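You operate a simulated robot arm through the tools that you are given. There is no shell and no other tool.

You are at the controls of a simulated robot arm. One attempt, no reset.

## Task
Load a pack into the shoe cover feeder and feed one cover.
Fine: yellow bar up to load, down to feed; shut the cupboard; leave the other pack. Where these are worked on the way, their far stop is far enough and under half their travel is too little: yellow bar.

The check looks at the end state, three seconds after you hand in, the way a careful person would. Anything else that was tipped, shoved, dropped, spilled or broken makes it a failure. Lids that push on must go on centred and level and be pressed home; caps that screw on are set level and turned clockwise until they are tight.

## Robot
A 6-joint arm with a two-finger gripper, fixed in place. Base frame: the origin is on the floor under the middle of its stand, x ahead of it, y to its left, z up. Readings come in mm, degrees, newtons and seconds.
It reaches about 1298 mm from its shoulder. Its first joint turns from -149.0 to 149.0 degrees. Payload 1.57 kg.
The TCP is the grasp point between the finger pads, 21 mm short of the fingertips. In the tool frame z runs along the fingers and y along their closing line. The gripper opens to 70 mm; its body begins 50 mm behind the TCP.
Orientation is told as [roll, pitch, yaw] about the base's x, y, z axes, in that order, counted from this pose: with the fingers straight down and closing along the base's y, the tool's x points along the base's -x, its y along +y and its z along -z.

## Interface
- The arm moves only by the tool play_rows. Its argument "rows" is a list of rows, each a list of 7 numbers: the finger opening in mm, from 0 to 70, then the shift along the tool's x, y, z in mm, then the turn, a rotation vector about the tool's x, y, z in degrees. In form: [[grip, tx, ty, tz, ax, ay, az], ...]. A call has 1 to 20 rows; each row is the pose to reach, as a shift and turn from the pose commanded when the call began, along the tool's axes at that moment. Rows are played at 5 a second. More than 50 mm and 8.6 degrees between two rows, or a gripper value outside its range, and nothing of the call is played. Where a pose cannot be reached the arm comes as near as it can. A force on the tool above 90 N (or 10 N above the force at the start of the call, whichever is more), or a blocked arm, ends the call early, and 0.2 s more pass. The fingers move at their own pace (about 103.7 mm/s each) and stop on an object; they squeeze with about 27 N. The grip force told is the motor's: it shows also when the fingers shut on nothing. Time passes only in rows, and 0.2 s behind the last, so rows that repeat a pose let the fingers close. The reply holds the time, the measured pose of the TCP, the force on the tool along the base axes, the opening and the grip force, in the units named above and with some noise, with the torque about the TCP (base axes, N m) and any sound that the robot's microphone picked up.
- Cameras (640 x 400 px; columns grow to the right, rows downward): "scene" is fixed at [219.9, 497.9, 1675.4]; the picture's right is [-0.95, -0.32, 0.00], its down [-0.17, 0.49, -0.86] and it looks along [0.28, -0.81, -0.51] (base axes); focal length 336 px, centre (320, 200). "wrist" rides on the gripper at [79, 4, -81] in the tool frame; the picture's right is [-0.05, 1.00, 0.00], its down [-0.67, -0.04, -0.74] and it looks along [-0.74, -0.04, 0.67] (tool axes); focal length 256 px, centre (320, 200). There is no depth. A picture from a camera that has moved, and an enlarged one, comes with that camera's place and axes in the base frame and with its lens.
- grab_frame(camera): a new picture of that camera. The clock stands still meanwhile.
- slide_trunk(by): slides the trunk up (or, below 0, down) by that many mm; the arm rides with it, the base frame stays. It gives what a move gives, with no picture.
- inspect(camera, box): a new picture of the part [left, top, right, bottom] of that camera's present view, enlarged. The clock stands still meanwhile.
- finish_job(): hands the job in; it is judged then, once.

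Nothing tells you positions but the pictures and the camera data. Unless the task says otherwise, let go and move clear before handing in.

The tools are called after ">>>" as a command line: name --pt "numbers of a row" for each row, then --argument value for the rest, lists and objects as JSON in quotes. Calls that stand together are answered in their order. play_rows: Moves the arm, as the interface text tells. Its arguments: {"type":"object","properties":{"rows":{"type":"array"}},"required":["rows"]} The other tools are called the same way: slide_trunk (by) moves the trunk up or down; grab_frame (camera) takes a picture; inspect (camera, box) takes an enlarged picture of a part of a camera's view; finish_job () hands the job in.

At the start:

```text
t: 0.0
tcp_pos: [508.3, -479.7, 1273.7]
tool_rot: [0.0, 0.0, -0.1]
ft_force: [0.3, 0.0, 0.2]
wrist_torque: [0.02, -0.04, -0.02]
gripper_width: 70.0
gripper_force: 0.1
trunk travel left (down, up): [-956.0, 14.0]
```

scene: 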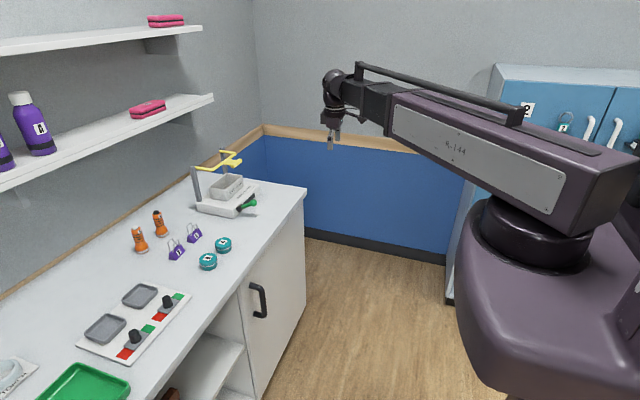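
wrist: 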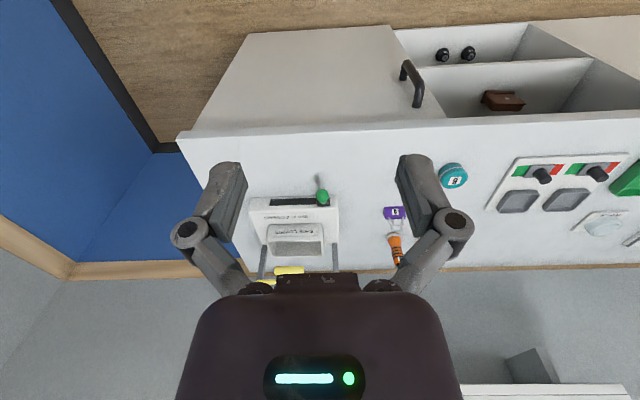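

I see a counter with a shoe cover feeder (white box with yellow bar and green lever) at the far end, and a blue wall cupboard on the right. I'll take closer looks before moving.

>>> inspect --camera "scene" --box '[160, 130, 320, 230]'

>>> inspect --camera "scene" --box '[440, 50, 640, 175]'

>>> inspect --camera "wrist" --box '[220, 160, 420, 285]'

>>> inspect --camera "scene" --box '[100, 180, 260, 280]'

>>> inspect --camera "scene" --box '[0, 0, 240, 150]'

>>> inspect --camera "scene" --box '[0, 275, 200, 400]'

```text
4.00 times, centred on (240, 180) of scene
camera zoom: at [219.9, 497.9, 1675.4], right [-0.95, -0.32, 0.0], down [-0.17, 0.49, -0.86], along [0.28, -0.81, -0.51], focal length 1346 px, centre (640, 280)
```

zoom: 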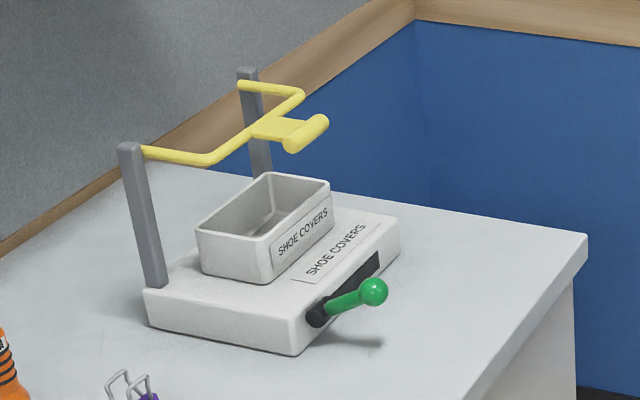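

```text
3.20 times, centred on (540, 112) of scene
camera zoom: at [219.9, 497.9, 1675.4], right [-0.95, -0.32, 0.0], down [-0.17, 0.49, -0.86], along [0.28, -0.81, -0.51], focal length 1077 px, centre (-384, 480)
```

zoom: 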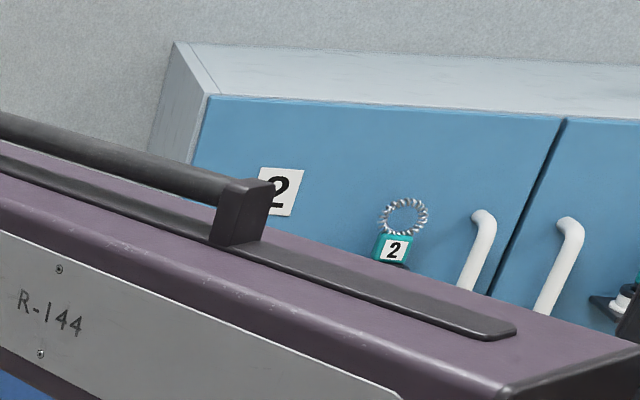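

```text
3.20 times, centred on (320, 222) of wrist
camera zoom: at [429.4, -474.6, 1355.4], right [0.05, 1.0, 0.0], down [0.67, -0.04, 0.74], along [0.74, -0.04, -0.67], focal length 819 px, centre (320, 128)
```

zoom: 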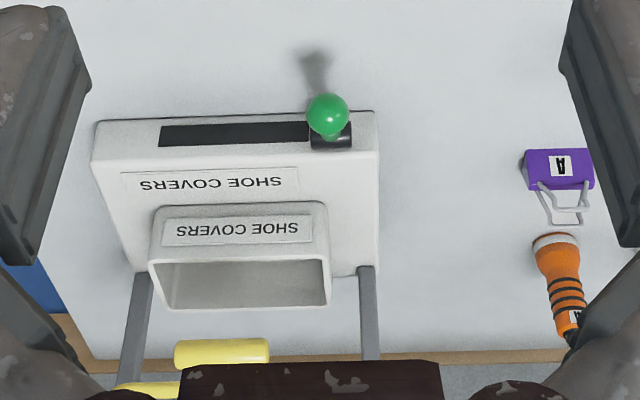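

```text
4.00 times, centred on (180, 230) of scene
camera zoom: at [219.9, 497.9, 1675.4], right [-0.95, -0.32, 0.0], down [-0.17, 0.49, -0.86], along [0.28, -0.81, -0.51], focal length 1346 px, centre (880, 80)
```

zoom: 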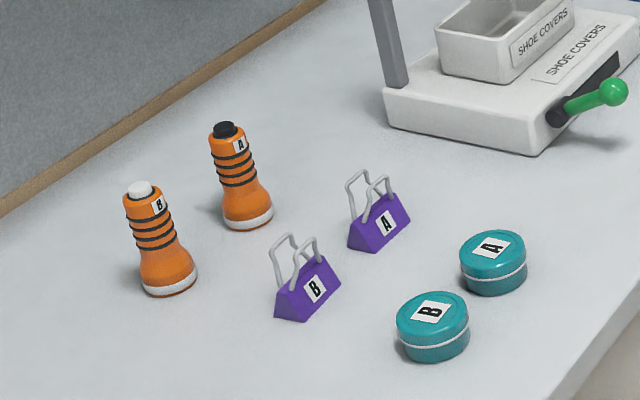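

```text
2.67 times, centred on (120, 75) of scene
camera zoom: at [219.9, 497.9, 1675.4], right [-0.95, -0.32, 0.0], down [-0.17, 0.49, -0.86], along [0.28, -0.81, -0.51], focal length 897 px, centre (853, 533)
```

zoom: 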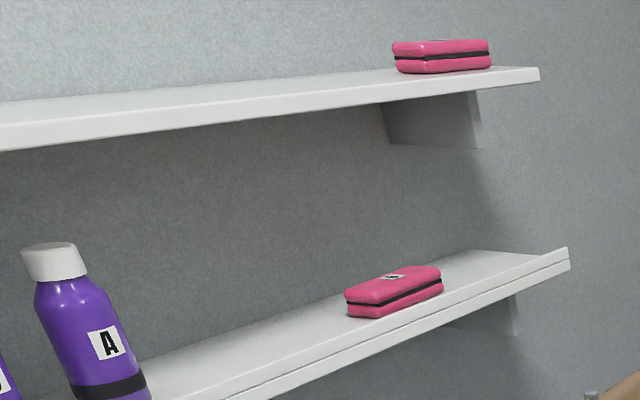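

```text
3.20 times, centred on (100, 338) of scene
camera zoom: at [219.9, 497.9, 1675.4], right [-0.95, -0.32, 0.0], down [-0.17, 0.49, -0.86], along [0.28, -0.81, -0.51], focal length 1077 px, centre (1024, -240)
```

zoom: 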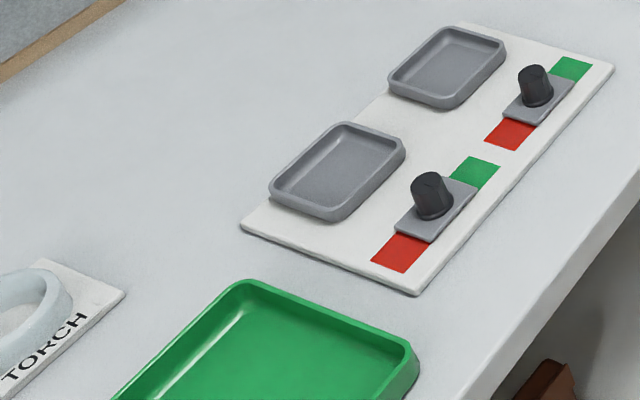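

The under-counter unit has a door with a black handle below the feeder, and there's a tall blue cupboard on the far right. I can't see any shoe-cover packs yet, so I'll turn the wrist camera toward the blue cupboard first to look around.

>>> play_rows --pt "70 0 0 0 0 0 8.5" --pt "70 0 0 0 0 0 17" --pt "70 0 0 0 0 0 25.5" --pt "70 0 0 0 0 0 34" --pt "70 0 0 0 0 0 42.5" --pt "70 0 0 0 0 0 51" --pt "70 0 0 0 0 0 59.5" --pt "70 0 0 0 0 0 68" --pt "70 0 0 0 0 0 76.5" --pt "70 0 0 0 0 0 85" --pt "70 0 0 0 0 0 93.5" --pt "70 0 0 0 0 0 102" --pt "70 0 0 0 0 0 110.5" --pt "70 0 0 0 0 0 119" --pt "70 0 0 0 0 0 127.5" --pt "70 0 0 0 0 0 136"

>>> grab_frame --camera "wrist"

>>> grab_frame --camera "scene"

```text
t: 3.4
tcp_pos: [507.6, -479.0, 1274.3]
tool_rot: [0.0, 0.0, -136.2]
ft_force: [-1.3, 0.1, -0.4]
wrist_torque: [-0.01, 0.01, -0.01]
gripper_width: 69.9
gripper_force: 0.0
trunk travel left (down, up): [-956.0, 14.0]
```

```text
taken
camera wrist: at [568.8, -427.1, 1355.4], right [0.65, -0.76, 0.0], down [-0.51, -0.44, 0.74], along [-0.56, -0.49, -0.67], focal length 256 px, centre (320, 200)
```

wrist: 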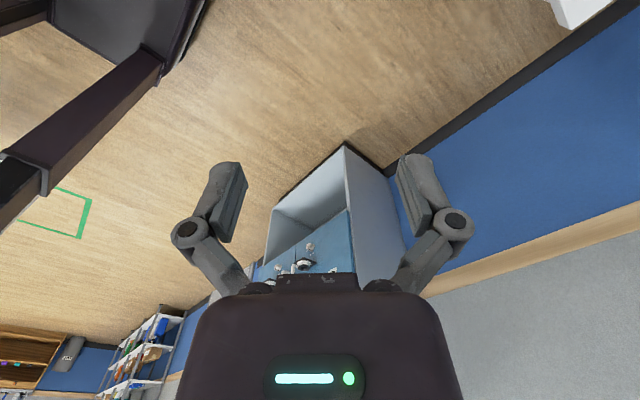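

```text
taken
```

scene: 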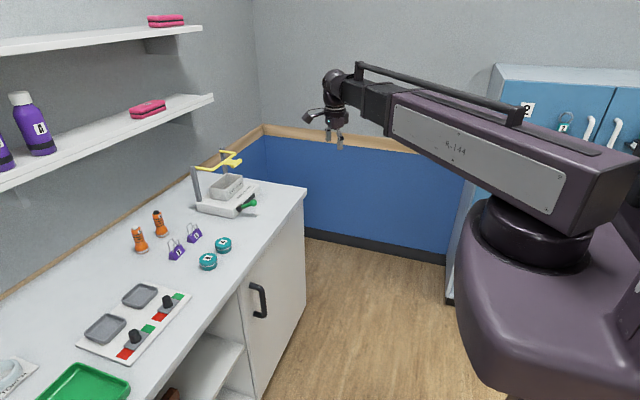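

The blue cupboard has doors on its upper part and open space at the bottom. I'll tilt the camera up to see it properly.

>>> play_rows --pt "70 0 0 0 0 -8.5 0" --pt "70 0 0 0 0 -17 0" --pt "70 0 0 0 0 -25.5 0" --pt "70 0 0 0 0 -34 0" --pt "70 0 0 0 0 -40 0"

>>> grab_frame --camera "wrist"

```text
t: 4.6
tcp_pos: [509.1, -479.1, 1318.2]
tool_rot: [0.1, -40.0, -136.2]
ft_force: [-0.3, 0.3, -0.8]
wrist_torque: [-0.01, -0.02, 0.04]
gripper_width: 70.2
gripper_force: 0.1
out of reach, approached as far as the arm can: row 2, 3, 4, 5
trunk travel left (down, up): [-956.0, 14.0]
```

```text
taken
camera wrist: at [593.2, -402.9, 1329.0], right [0.66, -0.75, 0.04], down [-0.05, 0.01, 1.0], along [-0.75, -0.67, -0.03], focal length 256 px, centre (320, 200)
```

wrist: 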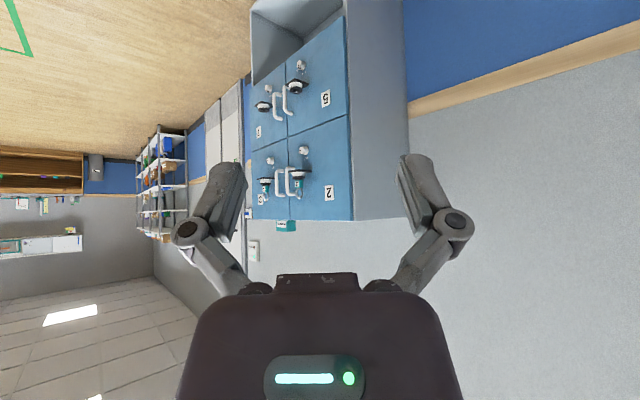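

These are lockers (numbered 2, 5, etc.) with tags. I'll enlarge them, then look at the under-counter cupboard.

>>> inspect --camera "wrist" --box '[240, 0, 400, 240]'

>>> inspect --camera "wrist" --box '[0, 100, 200, 260]'

```text
1.67 times, centred on (320, 120) of wrist
camera zoom: at [593.2, -402.9, 1329.0], right [0.66, -0.75, 0.04], down [-0.05, 0.01, 1.0], along [-0.75, -0.67, -0.03], focal length 427 px, centre (320, 333)
```

zoom: 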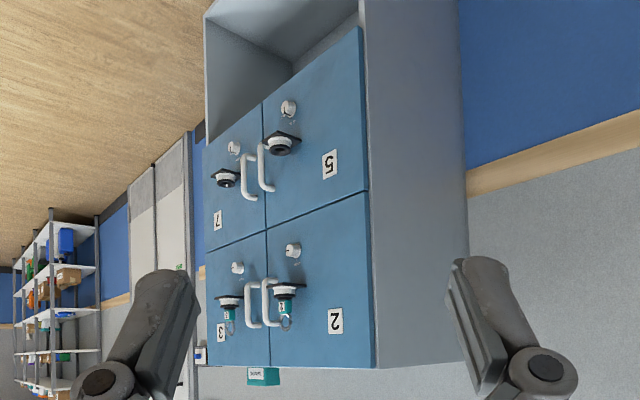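

```text
2.50 times, centred on (100, 180) of wrist
camera zoom: at [593.2, -402.9, 1329.0], right [0.66, -0.75, 0.04], down [-0.05, 0.01, 1.0], along [-0.75, -0.67, -0.03], focal length 640 px, centre (870, 250)
```

zoom: 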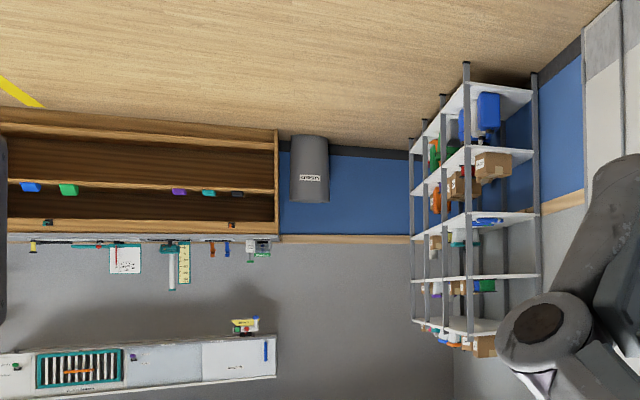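

The lockers hold keys and don't look related to this job; the cupboard is most likely the under-counter door. I'll turn the tool back and lower the trunk to look at it.

>>> play_rows --pt "70 0 0 0 0 8.5 0" --pt "70 0 0 0 0 17 0" --pt "70 0 0 0 0 25.5 0" --pt "70 0 0 0 0 34 0" --pt "70 0 0 0 0 40 0"

>>> play_rows --pt "70 0 0 0 0 0 -8.5" --pt "70 0 0 0 0 0 -17" --pt "70 0 0 0 0 0 -25.5" --pt "70 0 0 0 0 0 -34" --pt "70 0 0 0 0 0 -42.5" --pt "70 0 0 0 0 0 -51" --pt "70 0 0 0 0 0 -59.5" --pt "70 0 0 0 0 0 -68" --pt "70 0 0 0 0 0 -76.5" --pt "70 0 0 0 0 0 -85" --pt "70 0 0 0 0 0 -93.5" --pt "70 0 0 0 0 0 -102" --pt "70 0 0 0 0 0 -110.5" --pt "70 0 0 0 0 0 -119" --pt "70 0 0 0 0 0 -127.5" --pt "70 0 0 0 0 0 -136"

>>> slide_trunk --by -500

>>> grab_frame --camera "wrist"

>>> grab_frame --camera "scene"

```text
t: 5.8
tcp_pos: [506.2, -475.8, 1274.5]
tool_rot: [0.0, 0.1, -135.9]
ft_force: [0.7, -0.2, -0.9]
wrist_torque: [0.0, 0.01, 0.03]
gripper_width: 69.9
gripper_force: 0.0
out of reach, approached as far as the arm can: row 1, 2, 3, 4, 5
trunk travel left (down, up): [-956.0, 14.0]
```

```text
t: 9.2
tcp_pos: [508.7, -478.4, 1274.1]
tool_rot: [0.0, 0.0, 0.1]
ft_force: [-0.2, -0.3, 0.1]
wrist_torque: [-0.03, -0.04, -0.01]
gripper_width: 70.0
gripper_force: 0.1
trunk travel left (down, up): [-956.0, 14.0]
```

```text
refused: -500 is not a number from -400 to 400
```

```text
taken
camera wrist: at [429.4, -474.6, 1355.4], right [0.05, 1.0, 0.0], down [0.67, -0.03, 0.74], along [0.74, -0.04, -0.67], focal length 256 px, centre (320, 200)
```

wrist: 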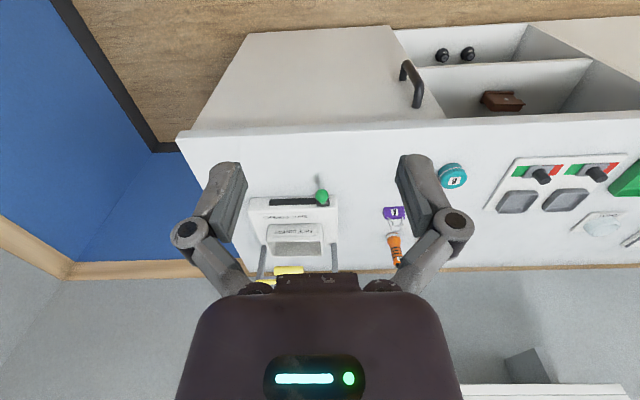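

```text
taken
```

scene: 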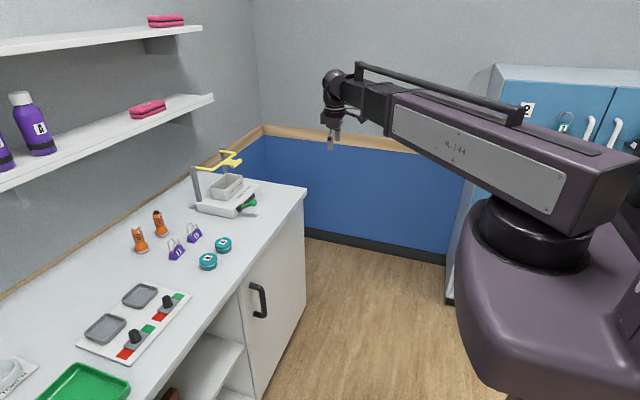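

The trunk slide is limited to 400 mm per call, so I'll lower by 400 and look at the cupboard front.

>>> slide_trunk --by -400

>>> grab_frame --camera "wrist"

>>> grab_frame --camera "scene"

```text
t: 13.0
tcp_pos: [508.0, -479.2, 874.9]
tool_rot: [0.0, 0.1, -0.1]
ft_force: [-0.3, -0.6, 0.8]
wrist_torque: [0.03, -0.01, 0.0]
gripper_width: 69.7
gripper_force: 0.0
trunk travel left (down, up): [-556.0, 414.0]
```

```text
taken
camera wrist: at [429.4, -474.4, 955.5], right [0.05, 1.0, 0.0], down [0.67, -0.04, 0.74], along [0.74, -0.04, -0.67], focal length 256 px, centre (320, 200)
```

wrist: 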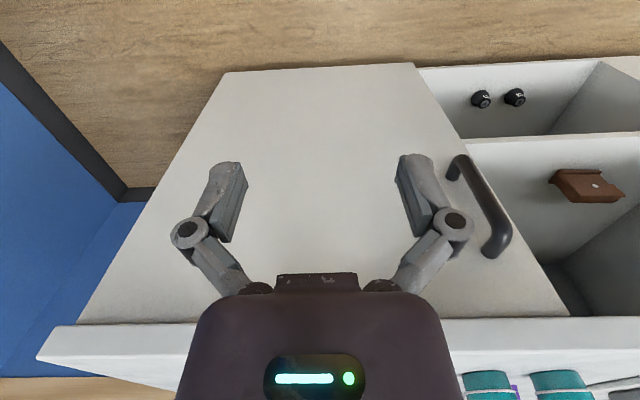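

```text
taken
```

scene: 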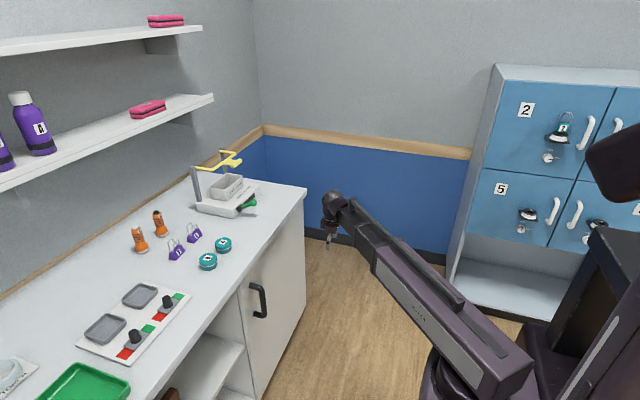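

The door is closed, spanning roughly y −779 to −221 and z 141 to 863 at x≈735, with the handle near its left (+y) edge. I'll zoom in on the handle.

>>> inspect --camera "wrist" --box '[400, 120, 640, 330]'

>>> inspect --camera "scene" --box '[220, 250, 310, 370]'

```text
1.90 times, centred on (520, 225) of wrist
camera zoom: at [429.4, -474.4, 955.5], right [0.05, 1.0, 0.0], down [0.67, -0.04, 0.74], along [0.74, -0.04, -0.67], focal length 488 px, centre (-61, 152)
```

zoom: 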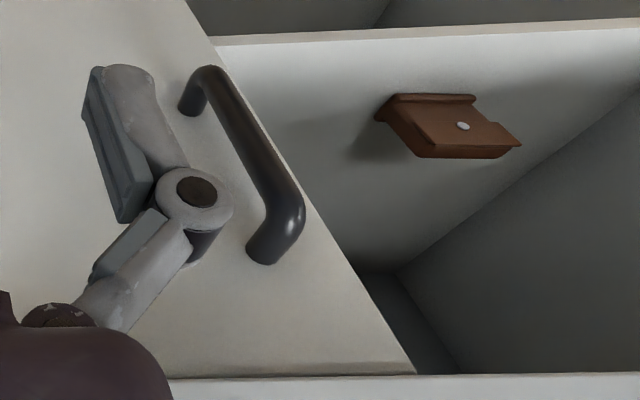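

```text
3.33 times, centred on (265, 310) of scene
camera zoom: at [219.9, 497.9, 1675.4], right [-0.95, -0.32, 0.0], down [-0.17, 0.49, -0.86], along [0.28, -0.81, -0.51], focal length 1122 px, centre (503, -167)
```

zoom: 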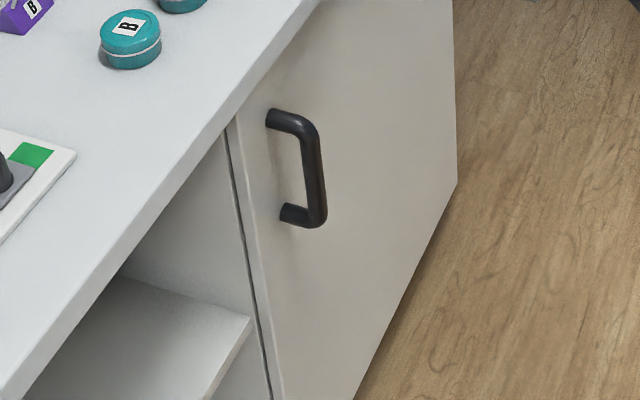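

The handle is a vertical bar at about (700, −269, 638–786). I'll turn the tool by 180° so that with the fingers forward the camera sits above, then pitch forward.

>>> play_rows --pt "70 0 0 0 0 0 8.5" --pt "70 0 0 0 0 0 17" --pt "70 0 0 0 0 0 25.5" --pt "70 0 0 0 0 0 34" --pt "70 0 0 0 0 0 42.5" --pt "70 0 0 0 0 0 51" --pt "70 0 0 0 0 0 59.5" --pt "70 0 0 0 0 0 68" --pt "70 0 0 0 0 0 76.5" --pt "70 0 0 0 0 0 85" --pt "70 0 0 0 0 0 93.5" --pt "70 0 0 0 0 0 102" --pt "70 0 0 0 0 0 110.5" --pt "70 0 0 0 0 0 119" --pt "70 0 0 0 0 0 127.5" --pt "70 0 0 0 0 0 136" --pt "70 0 0 0 0 0 144.5" --pt "70 0 0 0 0 0 153" --pt "70 0 0 0 0 0 161.5" --pt "70 0 0 0 0 0 170"

>>> play_rows --pt "70 0 0 0 0 0 5" --pt "70 0 0 0 0 0 10"

>>> slide_trunk --by -150

>>> grab_frame --camera "scene"

```text
t: 17.2
tcp_pos: [508.4, -479.9, 873.6]
tool_rot: [0.0, 0.0, -170.1]
ft_force: [0.8, -0.3, -0.2]
wrist_torque: [0.01, -0.03, 0.01]
gripper_width: 70.0
gripper_force: 0.1
trunk travel left (down, up): [-556.0, 414.0]
```

```text
t: 17.8
tcp_pos: [508.1, -480.1, 874.3]
tool_rot: [0.0, 0.0, 179.9]
ft_force: [-0.3, -0.5, 0.3]
wrist_torque: [0.02, 0.0, 0.0]
gripper_width: 69.9
gripper_force: 0.1
trunk travel left (down, up): [-556.0, 414.0]
```

```text
t: 19.6
tcp_pos: [508.9, -479.7, 723.9]
tool_rot: [0.1, 0.0, 180.0]
ft_force: [0.2, 1.0, 0.7]
wrist_torque: [-0.02, 0.03, -0.03]
gripper_width: 69.9
gripper_force: 0.0
trunk travel left (down, up): [-406.0, 564.0]
```

```text
taken
```

scene: 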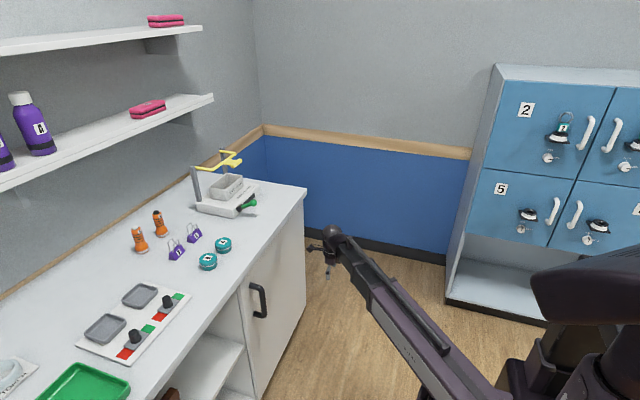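

Now I'll move in front of the handle (x≈560, y≈−269) and pitch the fingers forward.

>>> play_rows --pt "70 10 -42 0 0 0 0" --pt "70 20 -84 0 0 0 0" --pt "70 30 -126 0 0 0 0" --pt "70 40 -168 0 0 0 0" --pt "70 50 -210 0 0 0 0" --pt "70 50 -210 0 0 8.5 0" --pt "70 50 -210 0 0 17 0" --pt "70 50 -210 0 0 25.5 0" --pt "70 50 -210 0 0 34 0" --pt "70 50 -210 0 0 42.5 0" --pt "70 50 -210 0 0 51 0" --pt "70 50 -210 0 0 59.5 0" --pt "70 50 -210 0 0 68 0" --pt "70 50 -210 0 0 76.5 0" --pt "70 50 -210 0 0 85 0" --pt "70 50 -210 0 0 90 0"

>>> grab_frame --camera "scene"

>>> grab_frame --camera "wrist"

```text
t: 23.0
tcp_pos: [612.0, -311.0, 911.2]
tool_rot: [73.0, 90.0, -107.0]
ft_force: [0.1, -0.3, 0.0]
wrist_torque: [0.0, 0.01, 0.07]
gripper_width: 70.1
gripper_force: 0.0
out of reach, approached as far as the arm can: row 5, 7, 8, 9, 10, 11, 12, 13, 14, 15, 16
trunk travel left (down, up): [-406.0, 564.0]
```

```text
taken
```

scene: 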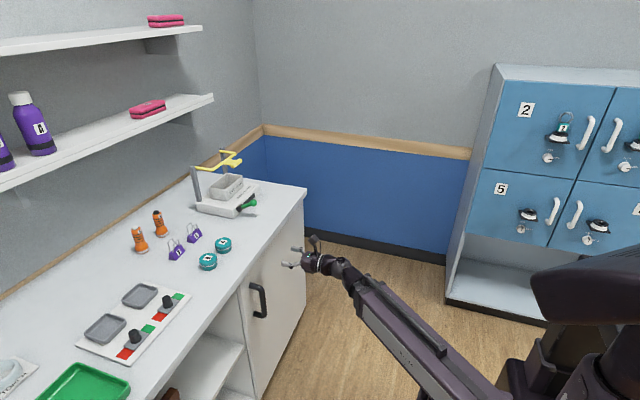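

```text
taken
camera wrist: at [531.3, -314.4, 989.7], right [0.0, -1.0, -0.05], down [-0.75, 0.04, -0.67], along [0.67, 0.04, -0.74], focal length 256 px, centre (320, 200)
```

wrist: 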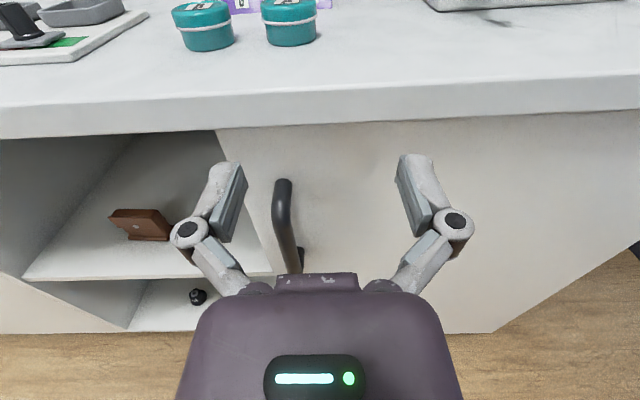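

The camera now looks forward over the fingers; the requested spot was too close to the shoulder. I'll raise the trunk so the arm reaches downward instead.

>>> slide_trunk --by 350

>>> play_rows --pt "70 -50 0 0 0 0 0" --pt "70 -100 0 0 0 0 0" --pt "70 -150 0 0 0 0 0" --pt "70 -200 0 0 0 0 0" --pt "70 -250 0 0 0 0 0" --pt "70 -300 0 0 0 0 0" --pt "70 -350 0 0 0 0 0" --pt "70 -400 0 0 0 0 0" --pt "70 -450 0 0 0 0 0" --pt "70 -500 0 0 0 0 0"

>>> grab_frame --camera "scene"

>>> grab_frame --camera "wrist"

```text
t: 26.4
tcp_pos: [613.1, -311.0, 1260.8]
tool_rot: [0.2, 89.9, -179.8]
ft_force: [-0.2, 0.3, 1.4]
wrist_torque: [-0.01, 0.01, 0.03]
gripper_width: 70.0
gripper_force: 0.1
trunk travel left (down, up): [-756.0, 214.0]
```

```text
t: 28.6
tcp_pos: [612.5, -310.7, 1259.0]
tool_rot: [0.4, 89.8, -179.5]
ft_force: [0.8, 0.1, 0.4]
wrist_torque: [0.01, 0.04, 0.07]
gripper_width: 70.2
gripper_force: 0.0
out of reach, approached as far as the arm can: row 1, 2, 3, 4, 5, 6, 7, 8, 9, 10
trunk travel left (down, up): [-756.0, 214.0]
```

```text
taken
```

scene: 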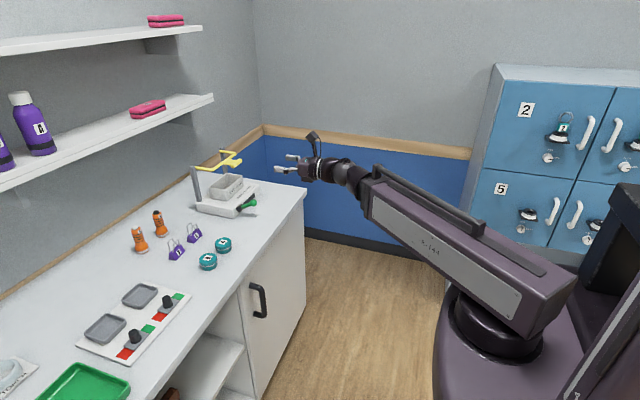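

```text
taken
camera wrist: at [531.5, -314.3, 1339.5], right [0.0, -1.0, -0.05], down [-0.75, 0.04, -0.67], along [0.67, 0.04, -0.74], focal length 256 px, centre (320, 200)
```

wrist: 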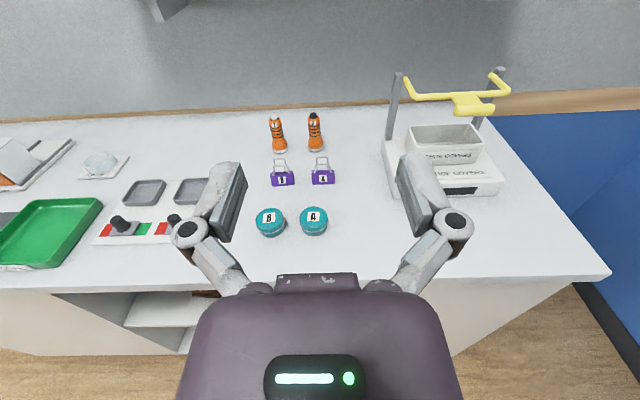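

The wrist seems stuck to the trunk's height with a minimum radius of about 527 mm. I'll test whether the arm alone can move up or down and in or out.

>>> play_rows --pt "70 30 0 0 0 0 0" --pt "70 60 0 0 0 0 0"

>>> play_rows --pt "70 0 0 30 0 0 0" --pt "70 0 0 60 0 0 0"

>>> play_rows --pt "70 -30 0 0 0 0 0" --pt "70 -60 0 0 0 0 0"

```text
t: 29.2
tcp_pos: [611.9, -310.7, 1260.0]
tool_rot: [0.4, 89.8, -179.6]
ft_force: [-0.2, 0.2, 0.2]
wrist_torque: [-0.01, -0.02, 0.0]
gripper_width: 70.0
gripper_force: 0.0
out of reach, approached as far as the arm can: row 1, 2
trunk travel left (down, up): [-756.0, 214.0]
```

```text
t: 29.8
tcp_pos: [672.9, -310.2, 1259.5]
tool_rot: [-1.0, 89.8, 179.0]
ft_force: [-0.2, -0.5, -0.8]
wrist_torque: [0.0, 0.0, -0.03]
gripper_width: 70.3
gripper_force: 0.0
trunk travel left (down, up): [-756.0, 214.0]
```

```text
t: 30.4
tcp_pos: [672.0, -310.0, 1259.8]
tool_rot: [0.7, 89.9, -179.2]
ft_force: [0.4, 0.0, -0.6]
wrist_torque: [0.02, 0.0, 0.0]
gripper_width: 70.0
gripper_force: 0.1
out of reach, approached as far as the arm can: row 1, 2
trunk travel left (down, up): [-756.0, 214.0]
```

The arm is cylindrical: the trunk sets the wrist height, the wrist is about 187 mm behind the TCP, and its radius must be at least about 527 mm. I'll back off, yaw about 18° towards the handle and lower to handle height.

>>> play_rows --pt "70 0 -3 -25 6 0 0" --pt "70 0 -6 -50 12 0 0" --pt "70 0 -10 -67 18 0 0"

>>> slide_trunk --by -400

>>> slide_trunk --by -148

>>> grab_frame --camera "wrist"

>>> grab_frame --camera "scene"

```text
t: 31.2
tcp_pos: [603.2, -301.9, 1260.1]
tool_rot: [-26.8, 89.9, 171.2]
ft_force: [0.0, -0.2, 1.2]
wrist_torque: [-0.01, -0.02, 0.02]
gripper_width: 70.0
gripper_force: 0.1
trunk travel left (down, up): [-756.0, 214.0]
```

```text
t: 35.0
tcp_pos: [602.8, -302.1, 860.1]
tool_rot: [-20.6, 89.8, 177.5]
ft_force: [0.1, 0.7, -0.1]
wrist_torque: [-0.02, -0.02, 0.03]
gripper_width: 70.0
gripper_force: 0.1
trunk travel left (down, up): [-356.0, 614.0]
```

```text
t: 36.8
tcp_pos: [603.9, -301.0, 712.6]
tool_rot: [-21.1, 89.9, 177.1]
ft_force: [-0.2, 0.3, 0.6]
wrist_torque: [0.0, 0.01, 0.01]
gripper_width: 70.2
gripper_force: 0.1
trunk travel left (down, up): [-208.0, 762.0]
```

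```text
taken
camera wrist: at [527.9, -329.4, 791.6], right [0.31, -0.95, -0.05], down [-0.72, -0.2, -0.67], along [0.62, 0.24, -0.74], focal length 256 px, centre (320, 200)
```

wrist: 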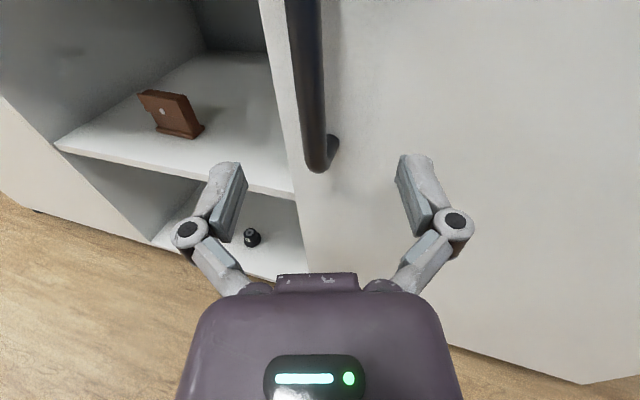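

```text
taken
```

scene: 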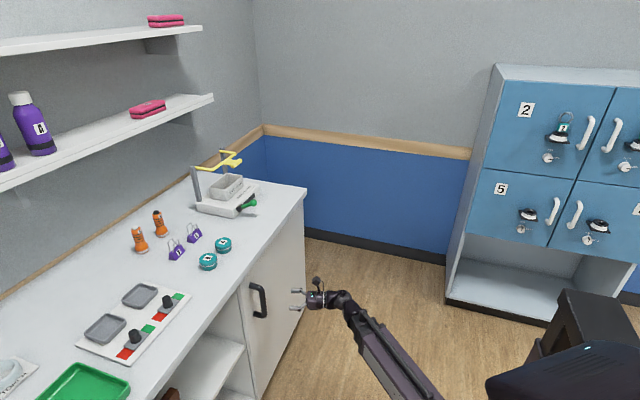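

The handle bar is about 99 mm ahead and almost centred between the fingers. I'll advance 90 mm and close on it.

>>> play_rows --pt "70 0 -1 25 0 0 0" --pt "70 0 -2 50 0 0 0" --pt "70 0 -3 75 0 0 0" --pt "70 0 -3 90 0 0 0"

>>> grab_frame --camera "wrist"

```text
t: 37.8
tcp_pos: [689.2, -268.9, 710.9]
tool_rot: [-19.9, 89.9, 178.1]
ft_force: [-0.1, -0.2, -0.5]
wrist_torque: [-0.02, 0.01, -0.01]
gripper_width: 70.1
gripper_force: 0.0
trunk travel left (down, up): [-208.0, 762.0]
```

```text
taken
camera wrist: at [613.3, -297.1, 791.6], right [0.31, -0.95, -0.05], down [-0.72, -0.2, -0.67], along [0.62, 0.24, -0.74], focal length 256 px, centre (320, 200)
```

wrist: 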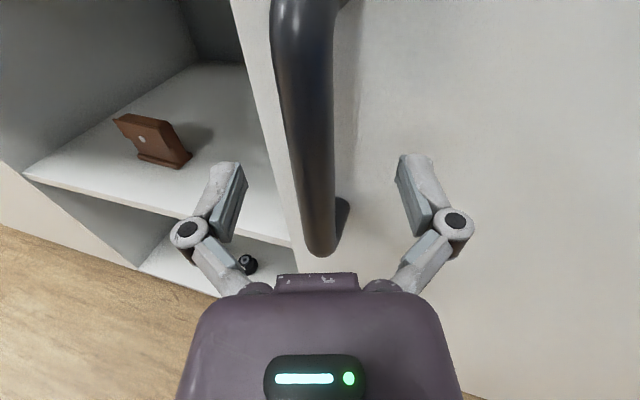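

The bar is between the fingers. Closing now.

>>> play_rows --pt "50 0 0 0 0 0 0" --pt "20 0 0 0 0 0 0" --pt "0 0 0 0 0 0 0" --pt "0 0 0 0 0 0 0"

>>> grab_frame --camera "wrist"

```text
t: 38.8
tcp_pos: [687.0, -264.6, 711.3]
tool_rot: [19.2, 89.8, -142.4]
ft_force: [-15.2, 23.5, -9.2]
wrist_torque: [0.33, -0.27, 0.48]
gripper_width: 21.8
gripper_force: 31.7
trunk travel left (down, up): [-208.0, 762.0]
```

```text
taken
camera wrist: at [611.8, -294.6, 791.8], right [0.31, -0.95, -0.05], down [-0.72, -0.2, -0.66], along [0.62, 0.25, -0.75], focal length 256 px, centre (320, 200)
```

wrist: 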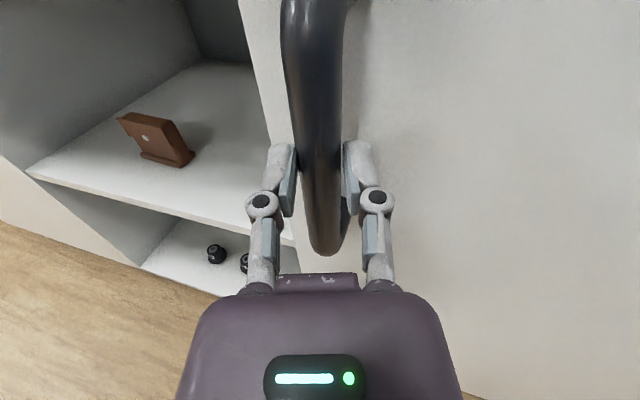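

Firm grip on the 22 mm bar. I'll pull the door open along its arc (hinge near (745, −785)), starting with 10°.

>>> play_rows --pt "0 0 -4.2 -22.5 2.5 0 0" --pt "0 0 -7.3 -45.1 5 0 0" --pt "0 0 -9.4 -67.8 7.5 0 0" --pt "0 0 -10.6 -90.6 10 0 0"

>>> grab_frame --camera "wrist"

>>> grab_frame --camera "scene"

```text
t: 39.8
tcp_pos: [597.2, -284.1, 712.1]
tool_rot: [17.9, 89.8, -133.7]
ft_force: [-9.9, 36.2, -6.9]
wrist_torque: [0.18, -0.06, 0.44]
gripper_width: 22.1
gripper_force: 32.2
trunk travel left (down, up): [-208.0, 762.0]
```

```text
taken
camera wrist: at [527.7, -325.6, 792.0], right [0.48, -0.88, -0.05], down [-0.67, -0.33, -0.66], along [0.57, 0.35, -0.75], focal length 256 px, centre (320, 200)
```

wrist: 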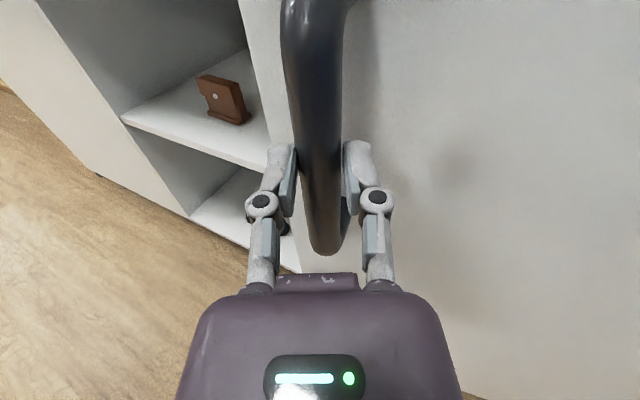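

```text
taken
```

scene: 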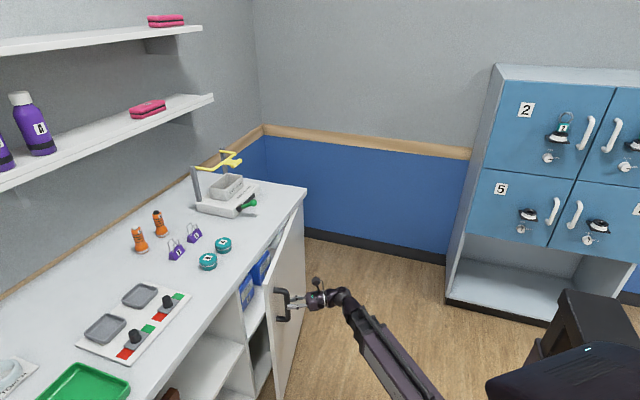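

The door swings and two blue packs are visible inside. I'll keep opening along the arc to about 30°.

>>> play_rows --pt "0 0 -9 -22.2 2.5 0 0" --pt "0 0 -12.2 -44.8 5 0 0" --pt "0 0 -14.2 -67.6 7.5 0 0" --pt "0 0 -15.5 -90.4 10 0 0" --pt "0 0 -15.4 -113.2 12.5 0 0" --pt "0 0 -14.7 -136 15 0 0" --pt "0 0 -12.7 -158.8 17.5 0 0" --pt "0 0 -10.1 -181.5 20 0 0"

>>> grab_frame --camera "scene"

>>> grab_frame --camera "wrist"

```text
t: 41.6
tcp_pos: [431.9, -365.5, 712.6]
tool_rot: [-24.8, 89.9, -156.7]
ft_force: [-13.1, 20.9, -14.7]
wrist_torque: [-0.39, 0.09, 0.27]
gripper_width: 21.9
gripper_force: 32.5
trunk travel left (down, up): [-208.0, 762.0]
```

```text
taken
```

scene: 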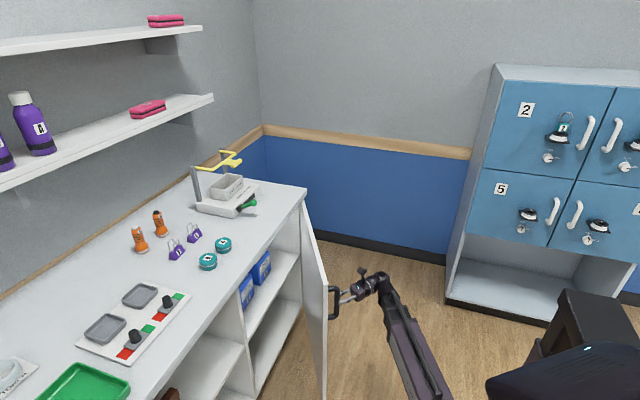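

```text
taken
camera wrist: at [382.6, -427.0, 791.8], right [0.74, -0.67, -0.05], down [-0.52, -0.53, -0.67], along [0.41, 0.52, -0.74], focal length 256 px, centre (320, 200)
```

wrist: 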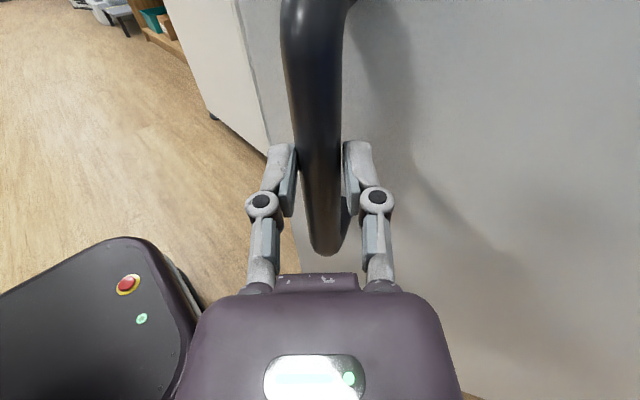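

Smooth so far. Continuing the pull to about 55°.

>>> play_rows --pt "0 0 -4.3 -22.6 2.5 0 0" --pt "0 0 -7.4 -45.1 5 0 0" --pt "0 0 -9.4 -67.9 7.5 0 0" --pt "0 0 -10.7 -90.6 10 0 0" --pt "0 0 -10.6 -113.6 12.5 0 0" --pt "0 0 -9.9 -136.4 15 0 0" --pt "0 0 -8.1 -159.1 17.5 0 0" --pt "0 0 -5.4 -181.6 20 0 0" --pt "0 0 -1.6 -204.3 22.5 0 0" --pt "0 0 3.2 -226.7 25 0 0"

>>> grab_frame --camera "scene"

>>> grab_frame --camera "wrist"

```text
t: 43.8
tcp_pos: [461.7, -385.5, 712.5]
tool_rot: [-62.2, 89.9, 172.7]
ft_force: [-0.5, 0.2, 0.3]
wrist_torque: [0.03, -0.01, 0.02]
gripper_width: 0.1
gripper_force: 28.8
out of reach, approached as far as the arm can: row 2, 3, 4, 5, 6, 7, 8, 9, 10
trunk travel left (down, up): [-208.0, 762.0]
```

```text
taken
```

scene: 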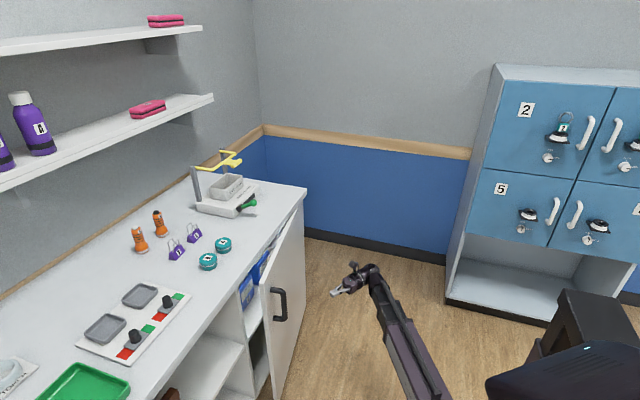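

```text
taken
camera wrist: at [420.1, -452.8, 791.6], right [0.82, -0.58, -0.05], down [-0.46, -0.59, -0.67], along [0.35, 0.57, -0.74], focal length 256 px, centre (320, 200)
```

wrist: 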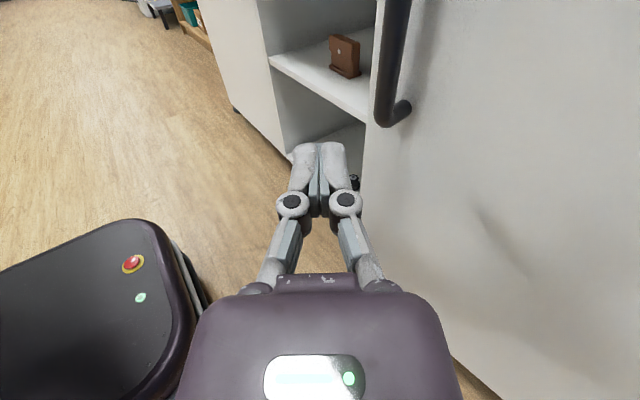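

The wrist's side angle ran out (limit about 112° from the arm's direction) and the grip slipped, so the door swung back. I'll open the fingers and check whether the door stays still or self-closes.

>>> play_rows --pt "60 0 0 0 0 0 0" --pt "60 0 0 0 0 0 0" --pt "60 0 0 0 0 0 0"

>>> grab_frame --camera "scene"

>>> grab_frame --camera "wrist"

```text
t: 44.6
tcp_pos: [462.9, -385.4, 712.8]
tool_rot: [-60.2, 89.8, 174.5]
ft_force: [-0.1, 0.3, 0.1]
wrist_torque: [0.0, -0.01, 0.02]
gripper_width: 60.2
gripper_force: 0.1
trunk travel left (down, up): [-208.0, 762.0]
```

```text
taken
```

scene: 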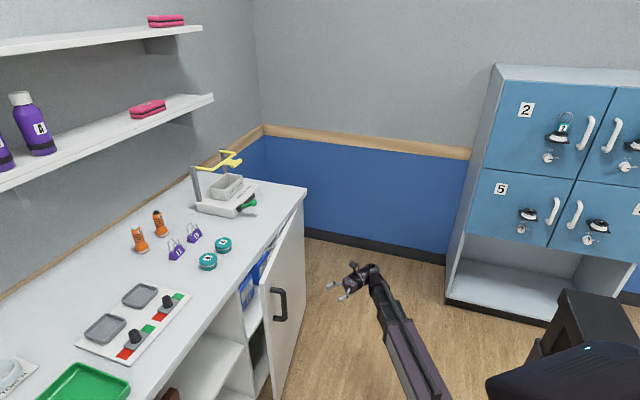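

```text
taken
camera wrist: at [419.8, -452.9, 791.6], right [0.82, -0.58, -0.05], down [-0.46, -0.59, -0.67], along [0.35, 0.57, -0.74], focal length 256 px, centre (320, 200)
```

wrist: 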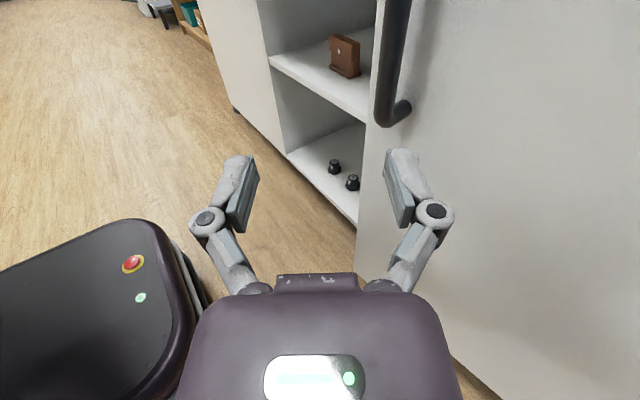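

The door stays where it's left, at about 8°. I'll re-grasp the handle at roughly (623, −274) with less yaw, so the wrist has more room.

>>> play_rows --pt "60 0 6 27 -7.5 0 0" --pt "60 0 12 53 -15 0 0" --pt "60 0 18 80 -22.5 0 0" --pt "60 0 23 106.5 -30 0 0"

>>> grab_frame --camera "wrist"

```text
t: 45.6
tcp_pos: [539.3, -304.4, 713.0]
tool_rot: [-94.8, 89.9, 109.8]
ft_force: [0.1, -0.6, 0.2]
wrist_torque: [0.0, -0.01, 0.02]
gripper_width: 59.8
gripper_force: 0.1
trunk travel left (down, up): [-208.0, 762.0]
```

```text
taken
camera wrist: at [468.2, -341.4, 791.7], right [0.42, -0.91, -0.05], down [-0.69, -0.28, -0.67], along [0.59, 0.32, -0.74], focal length 256 px, centre (320, 200)
```

wrist: 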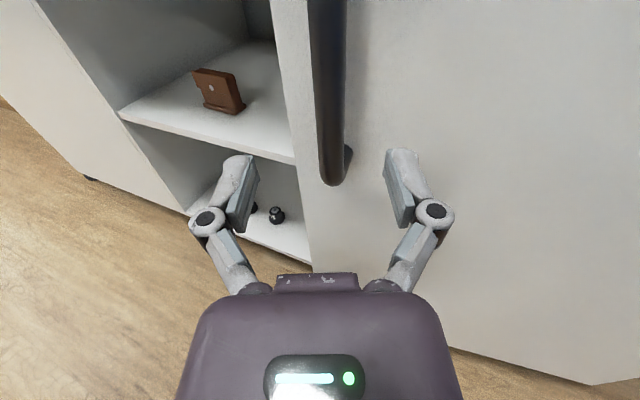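

The bar is about 86 mm ahead and 7 mm to the right. Advancing and closing.

>>> play_rows --pt "60 0 4 26 0 0 0" --pt "60 0 7 52 0 0 0" --pt "60 0 7 79 0 0 0" --pt "30 0 7 79 0 0 0" --pt "0 0 7 79 0 0 0" --pt "0 0 7 79 0 0 0"

>>> grab_frame --camera "wrist"

```text
t: 47.0
tcp_pos: [615.9, -276.9, 713.4]
tool_rot: [-163.7, 89.9, 41.1]
ft_force: [-0.1, 2.0, -0.3]
wrist_torque: [0.04, -0.11, 0.02]
gripper_width: 21.6
gripper_force: 31.8
trunk travel left (down, up): [-208.0, 762.0]
```

```text
taken
camera wrist: at [543.7, -314.2, 791.9], right [0.42, -0.91, -0.05], down [-0.69, -0.28, -0.67], along [0.59, 0.32, -0.74], focal length 256 px, centre (320, 200)
```

wrist: 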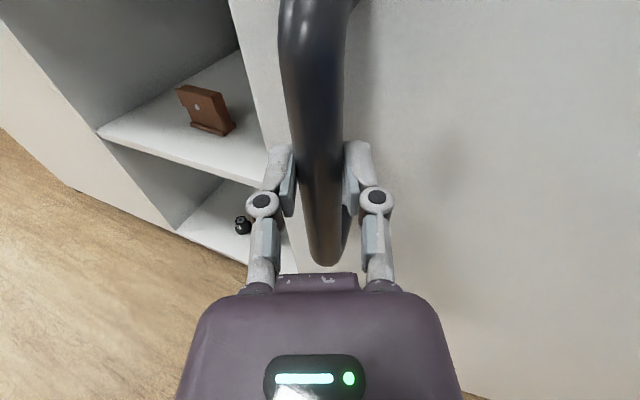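

Clean grip with almost no side load. Opening again with limited yaw, to about 30°.

>>> play_rows --pt "0 0 -3 -17 0.1 0 0" --pt "0 0 -5.4 -32.9 0.2 0 0" --pt "0 0 -8.1 -60.3 1.7 0 0" --pt "0 0 -9.2 -87.8 3.2 0 0" --pt "0 0 -9.0 -115.2 5.2 0 0" --pt "0 0 -7.4 -142.7 6.7 0 0" --pt "0 0 -4.2 -170 7.7 0 0" --pt "0 0 0.2 -197.2 8.2 0 0"

>>> grab_frame --camera "wrist"

```text
t: 48.8
tcp_pos: [435.1, -357.6, 712.6]
tool_rot: [-140.8, 90.0, 72.3]
ft_force: [-3.8, 4.4, -1.4]
wrist_torque: [0.18, -0.36, -0.12]
gripper_width: 21.2
gripper_force: 32.0
trunk travel left (down, up): [-208.0, 762.0]
```

```text
taken
camera wrist: at [369.8, -404.7, 791.9], right [0.55, -0.84, -0.05], down [-0.64, -0.38, -0.67], along [0.54, 0.4, -0.74], focal length 256 px, centre (320, 200)
```

wrist: 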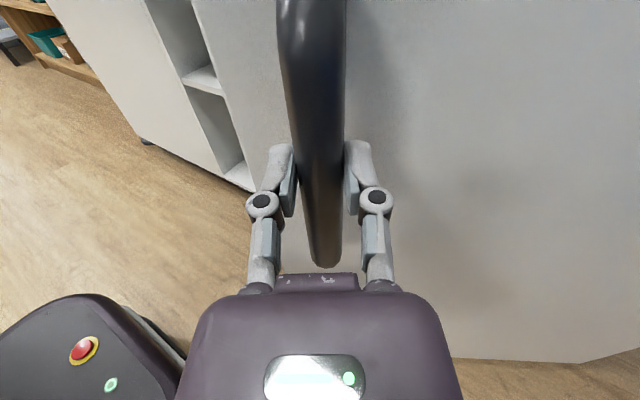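

Going well. Continuing to about 60°, with the gripper lagging the door angle.

>>> play_rows --pt "0 0 1.9 -27.4 0 0 0" --pt "0 0 5.2 -54.8 0 0 0" --pt "0 0 10 -81.9 -0.5 0 0" --pt "0 0 16 -108.7 -1 0 0" --pt "0 0 23.6 -135.2 -2 0 0" --pt "0 0 32.3 -161.3 -3.5 0 0" --pt "0 0 42.6 -186.6 -5 0 0" --pt "0 0 54 -211.7 -6.5 0 0" --pt "0 0 66.8 -235.8 -8 0 0" --pt "0 0 80.8 -259.5 -9 0 0"

>>> grab_frame --camera "wrist"

>>> grab_frame --camera "scene"

```text
t: 51.0
tcp_pos: [260.6, -567.9, 712.8]
tool_rot: [147.0, 89.9, -8.8]
ft_force: [-22.7, 11.3, 4.7]
wrist_torque: [0.23, -0.45, -0.04]
gripper_width: 21.0
gripper_force: 32.6
trunk travel left (down, up): [-208.0, 762.0]
```

```text
taken
camera wrist: at [188.9, -604.0, 792.6], right [0.41, -0.91, -0.05], down [-0.69, -0.27, -0.67], along [0.59, 0.31, -0.74], focal length 256 px, centre (320, 200)
```

wrist: 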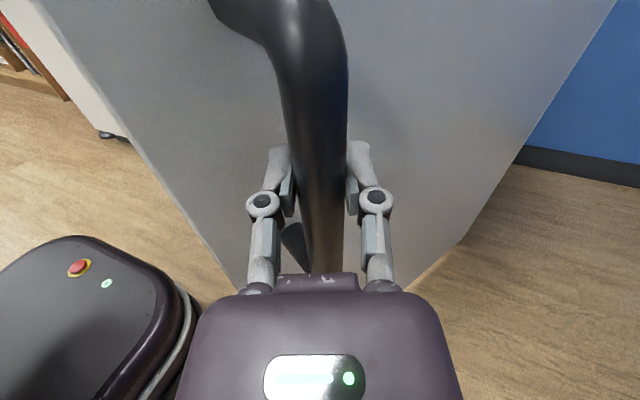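

```text
taken
```

scene: 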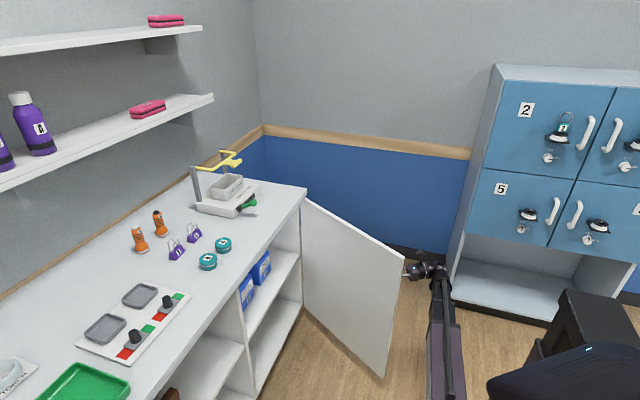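

The door is now about 60° open with the packs visible. I'll release the handle gently, back away, and then look at the packs.

>>> play_rows --pt "36 0 0 0 0 0 0" --pt "36 0 0 0 0 0 0" --pt "36 0 0 -12 -3 0 0" --pt "36 0 0 -24 -6 0 0" --pt "36 0 0 -36 -9 0 0" --pt "36 0 0 -48 -12 0 0" --pt "36 0 0 -64 -16 0 0"

>>> grab_frame --camera "wrist"

>>> inspect --camera "scene" --box '[200, 220, 320, 350]'

```text
t: 52.6
tcp_pos: [203.0, -594.3, 712.8]
tool_rot: [-167.0, 89.9, 21.2]
ft_force: [-0.4, -0.3, -0.5]
wrist_torque: [0.01, -0.02, 0.0]
gripper_width: 35.7
gripper_force: 0.1
trunk travel left (down, up): [-208.0, 762.0]
```

```text
taken
camera wrist: at [123.3, -609.4, 791.8], right [0.14, -0.99, -0.05], down [-0.74, -0.07, -0.67], along [0.66, 0.13, -0.74], focal length 256 px, centre (320, 200)
```

wrist: 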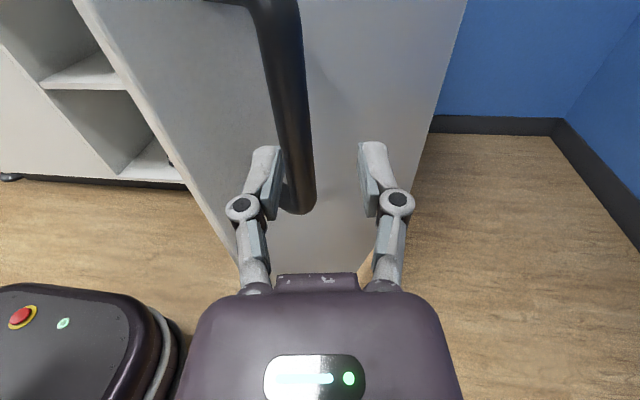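

```text
3.08 times, centred on (260, 285) of scene
camera zoom: at [219.9, 497.9, 1675.4], right [-0.95, -0.32, 0.0], down [-0.17, 0.49, -0.86], along [0.28, -0.81, -0.51], focal length 1035 px, centre (505, -62)
```

zoom: 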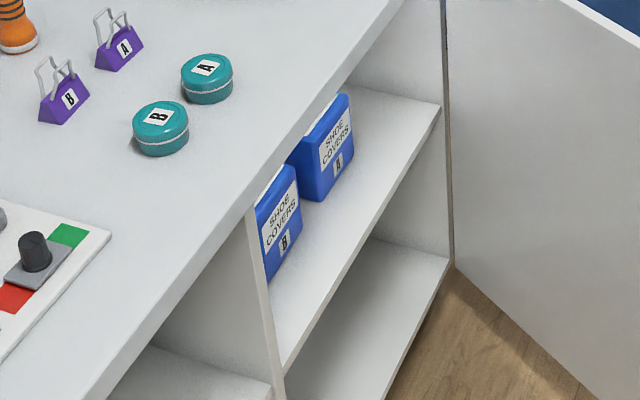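

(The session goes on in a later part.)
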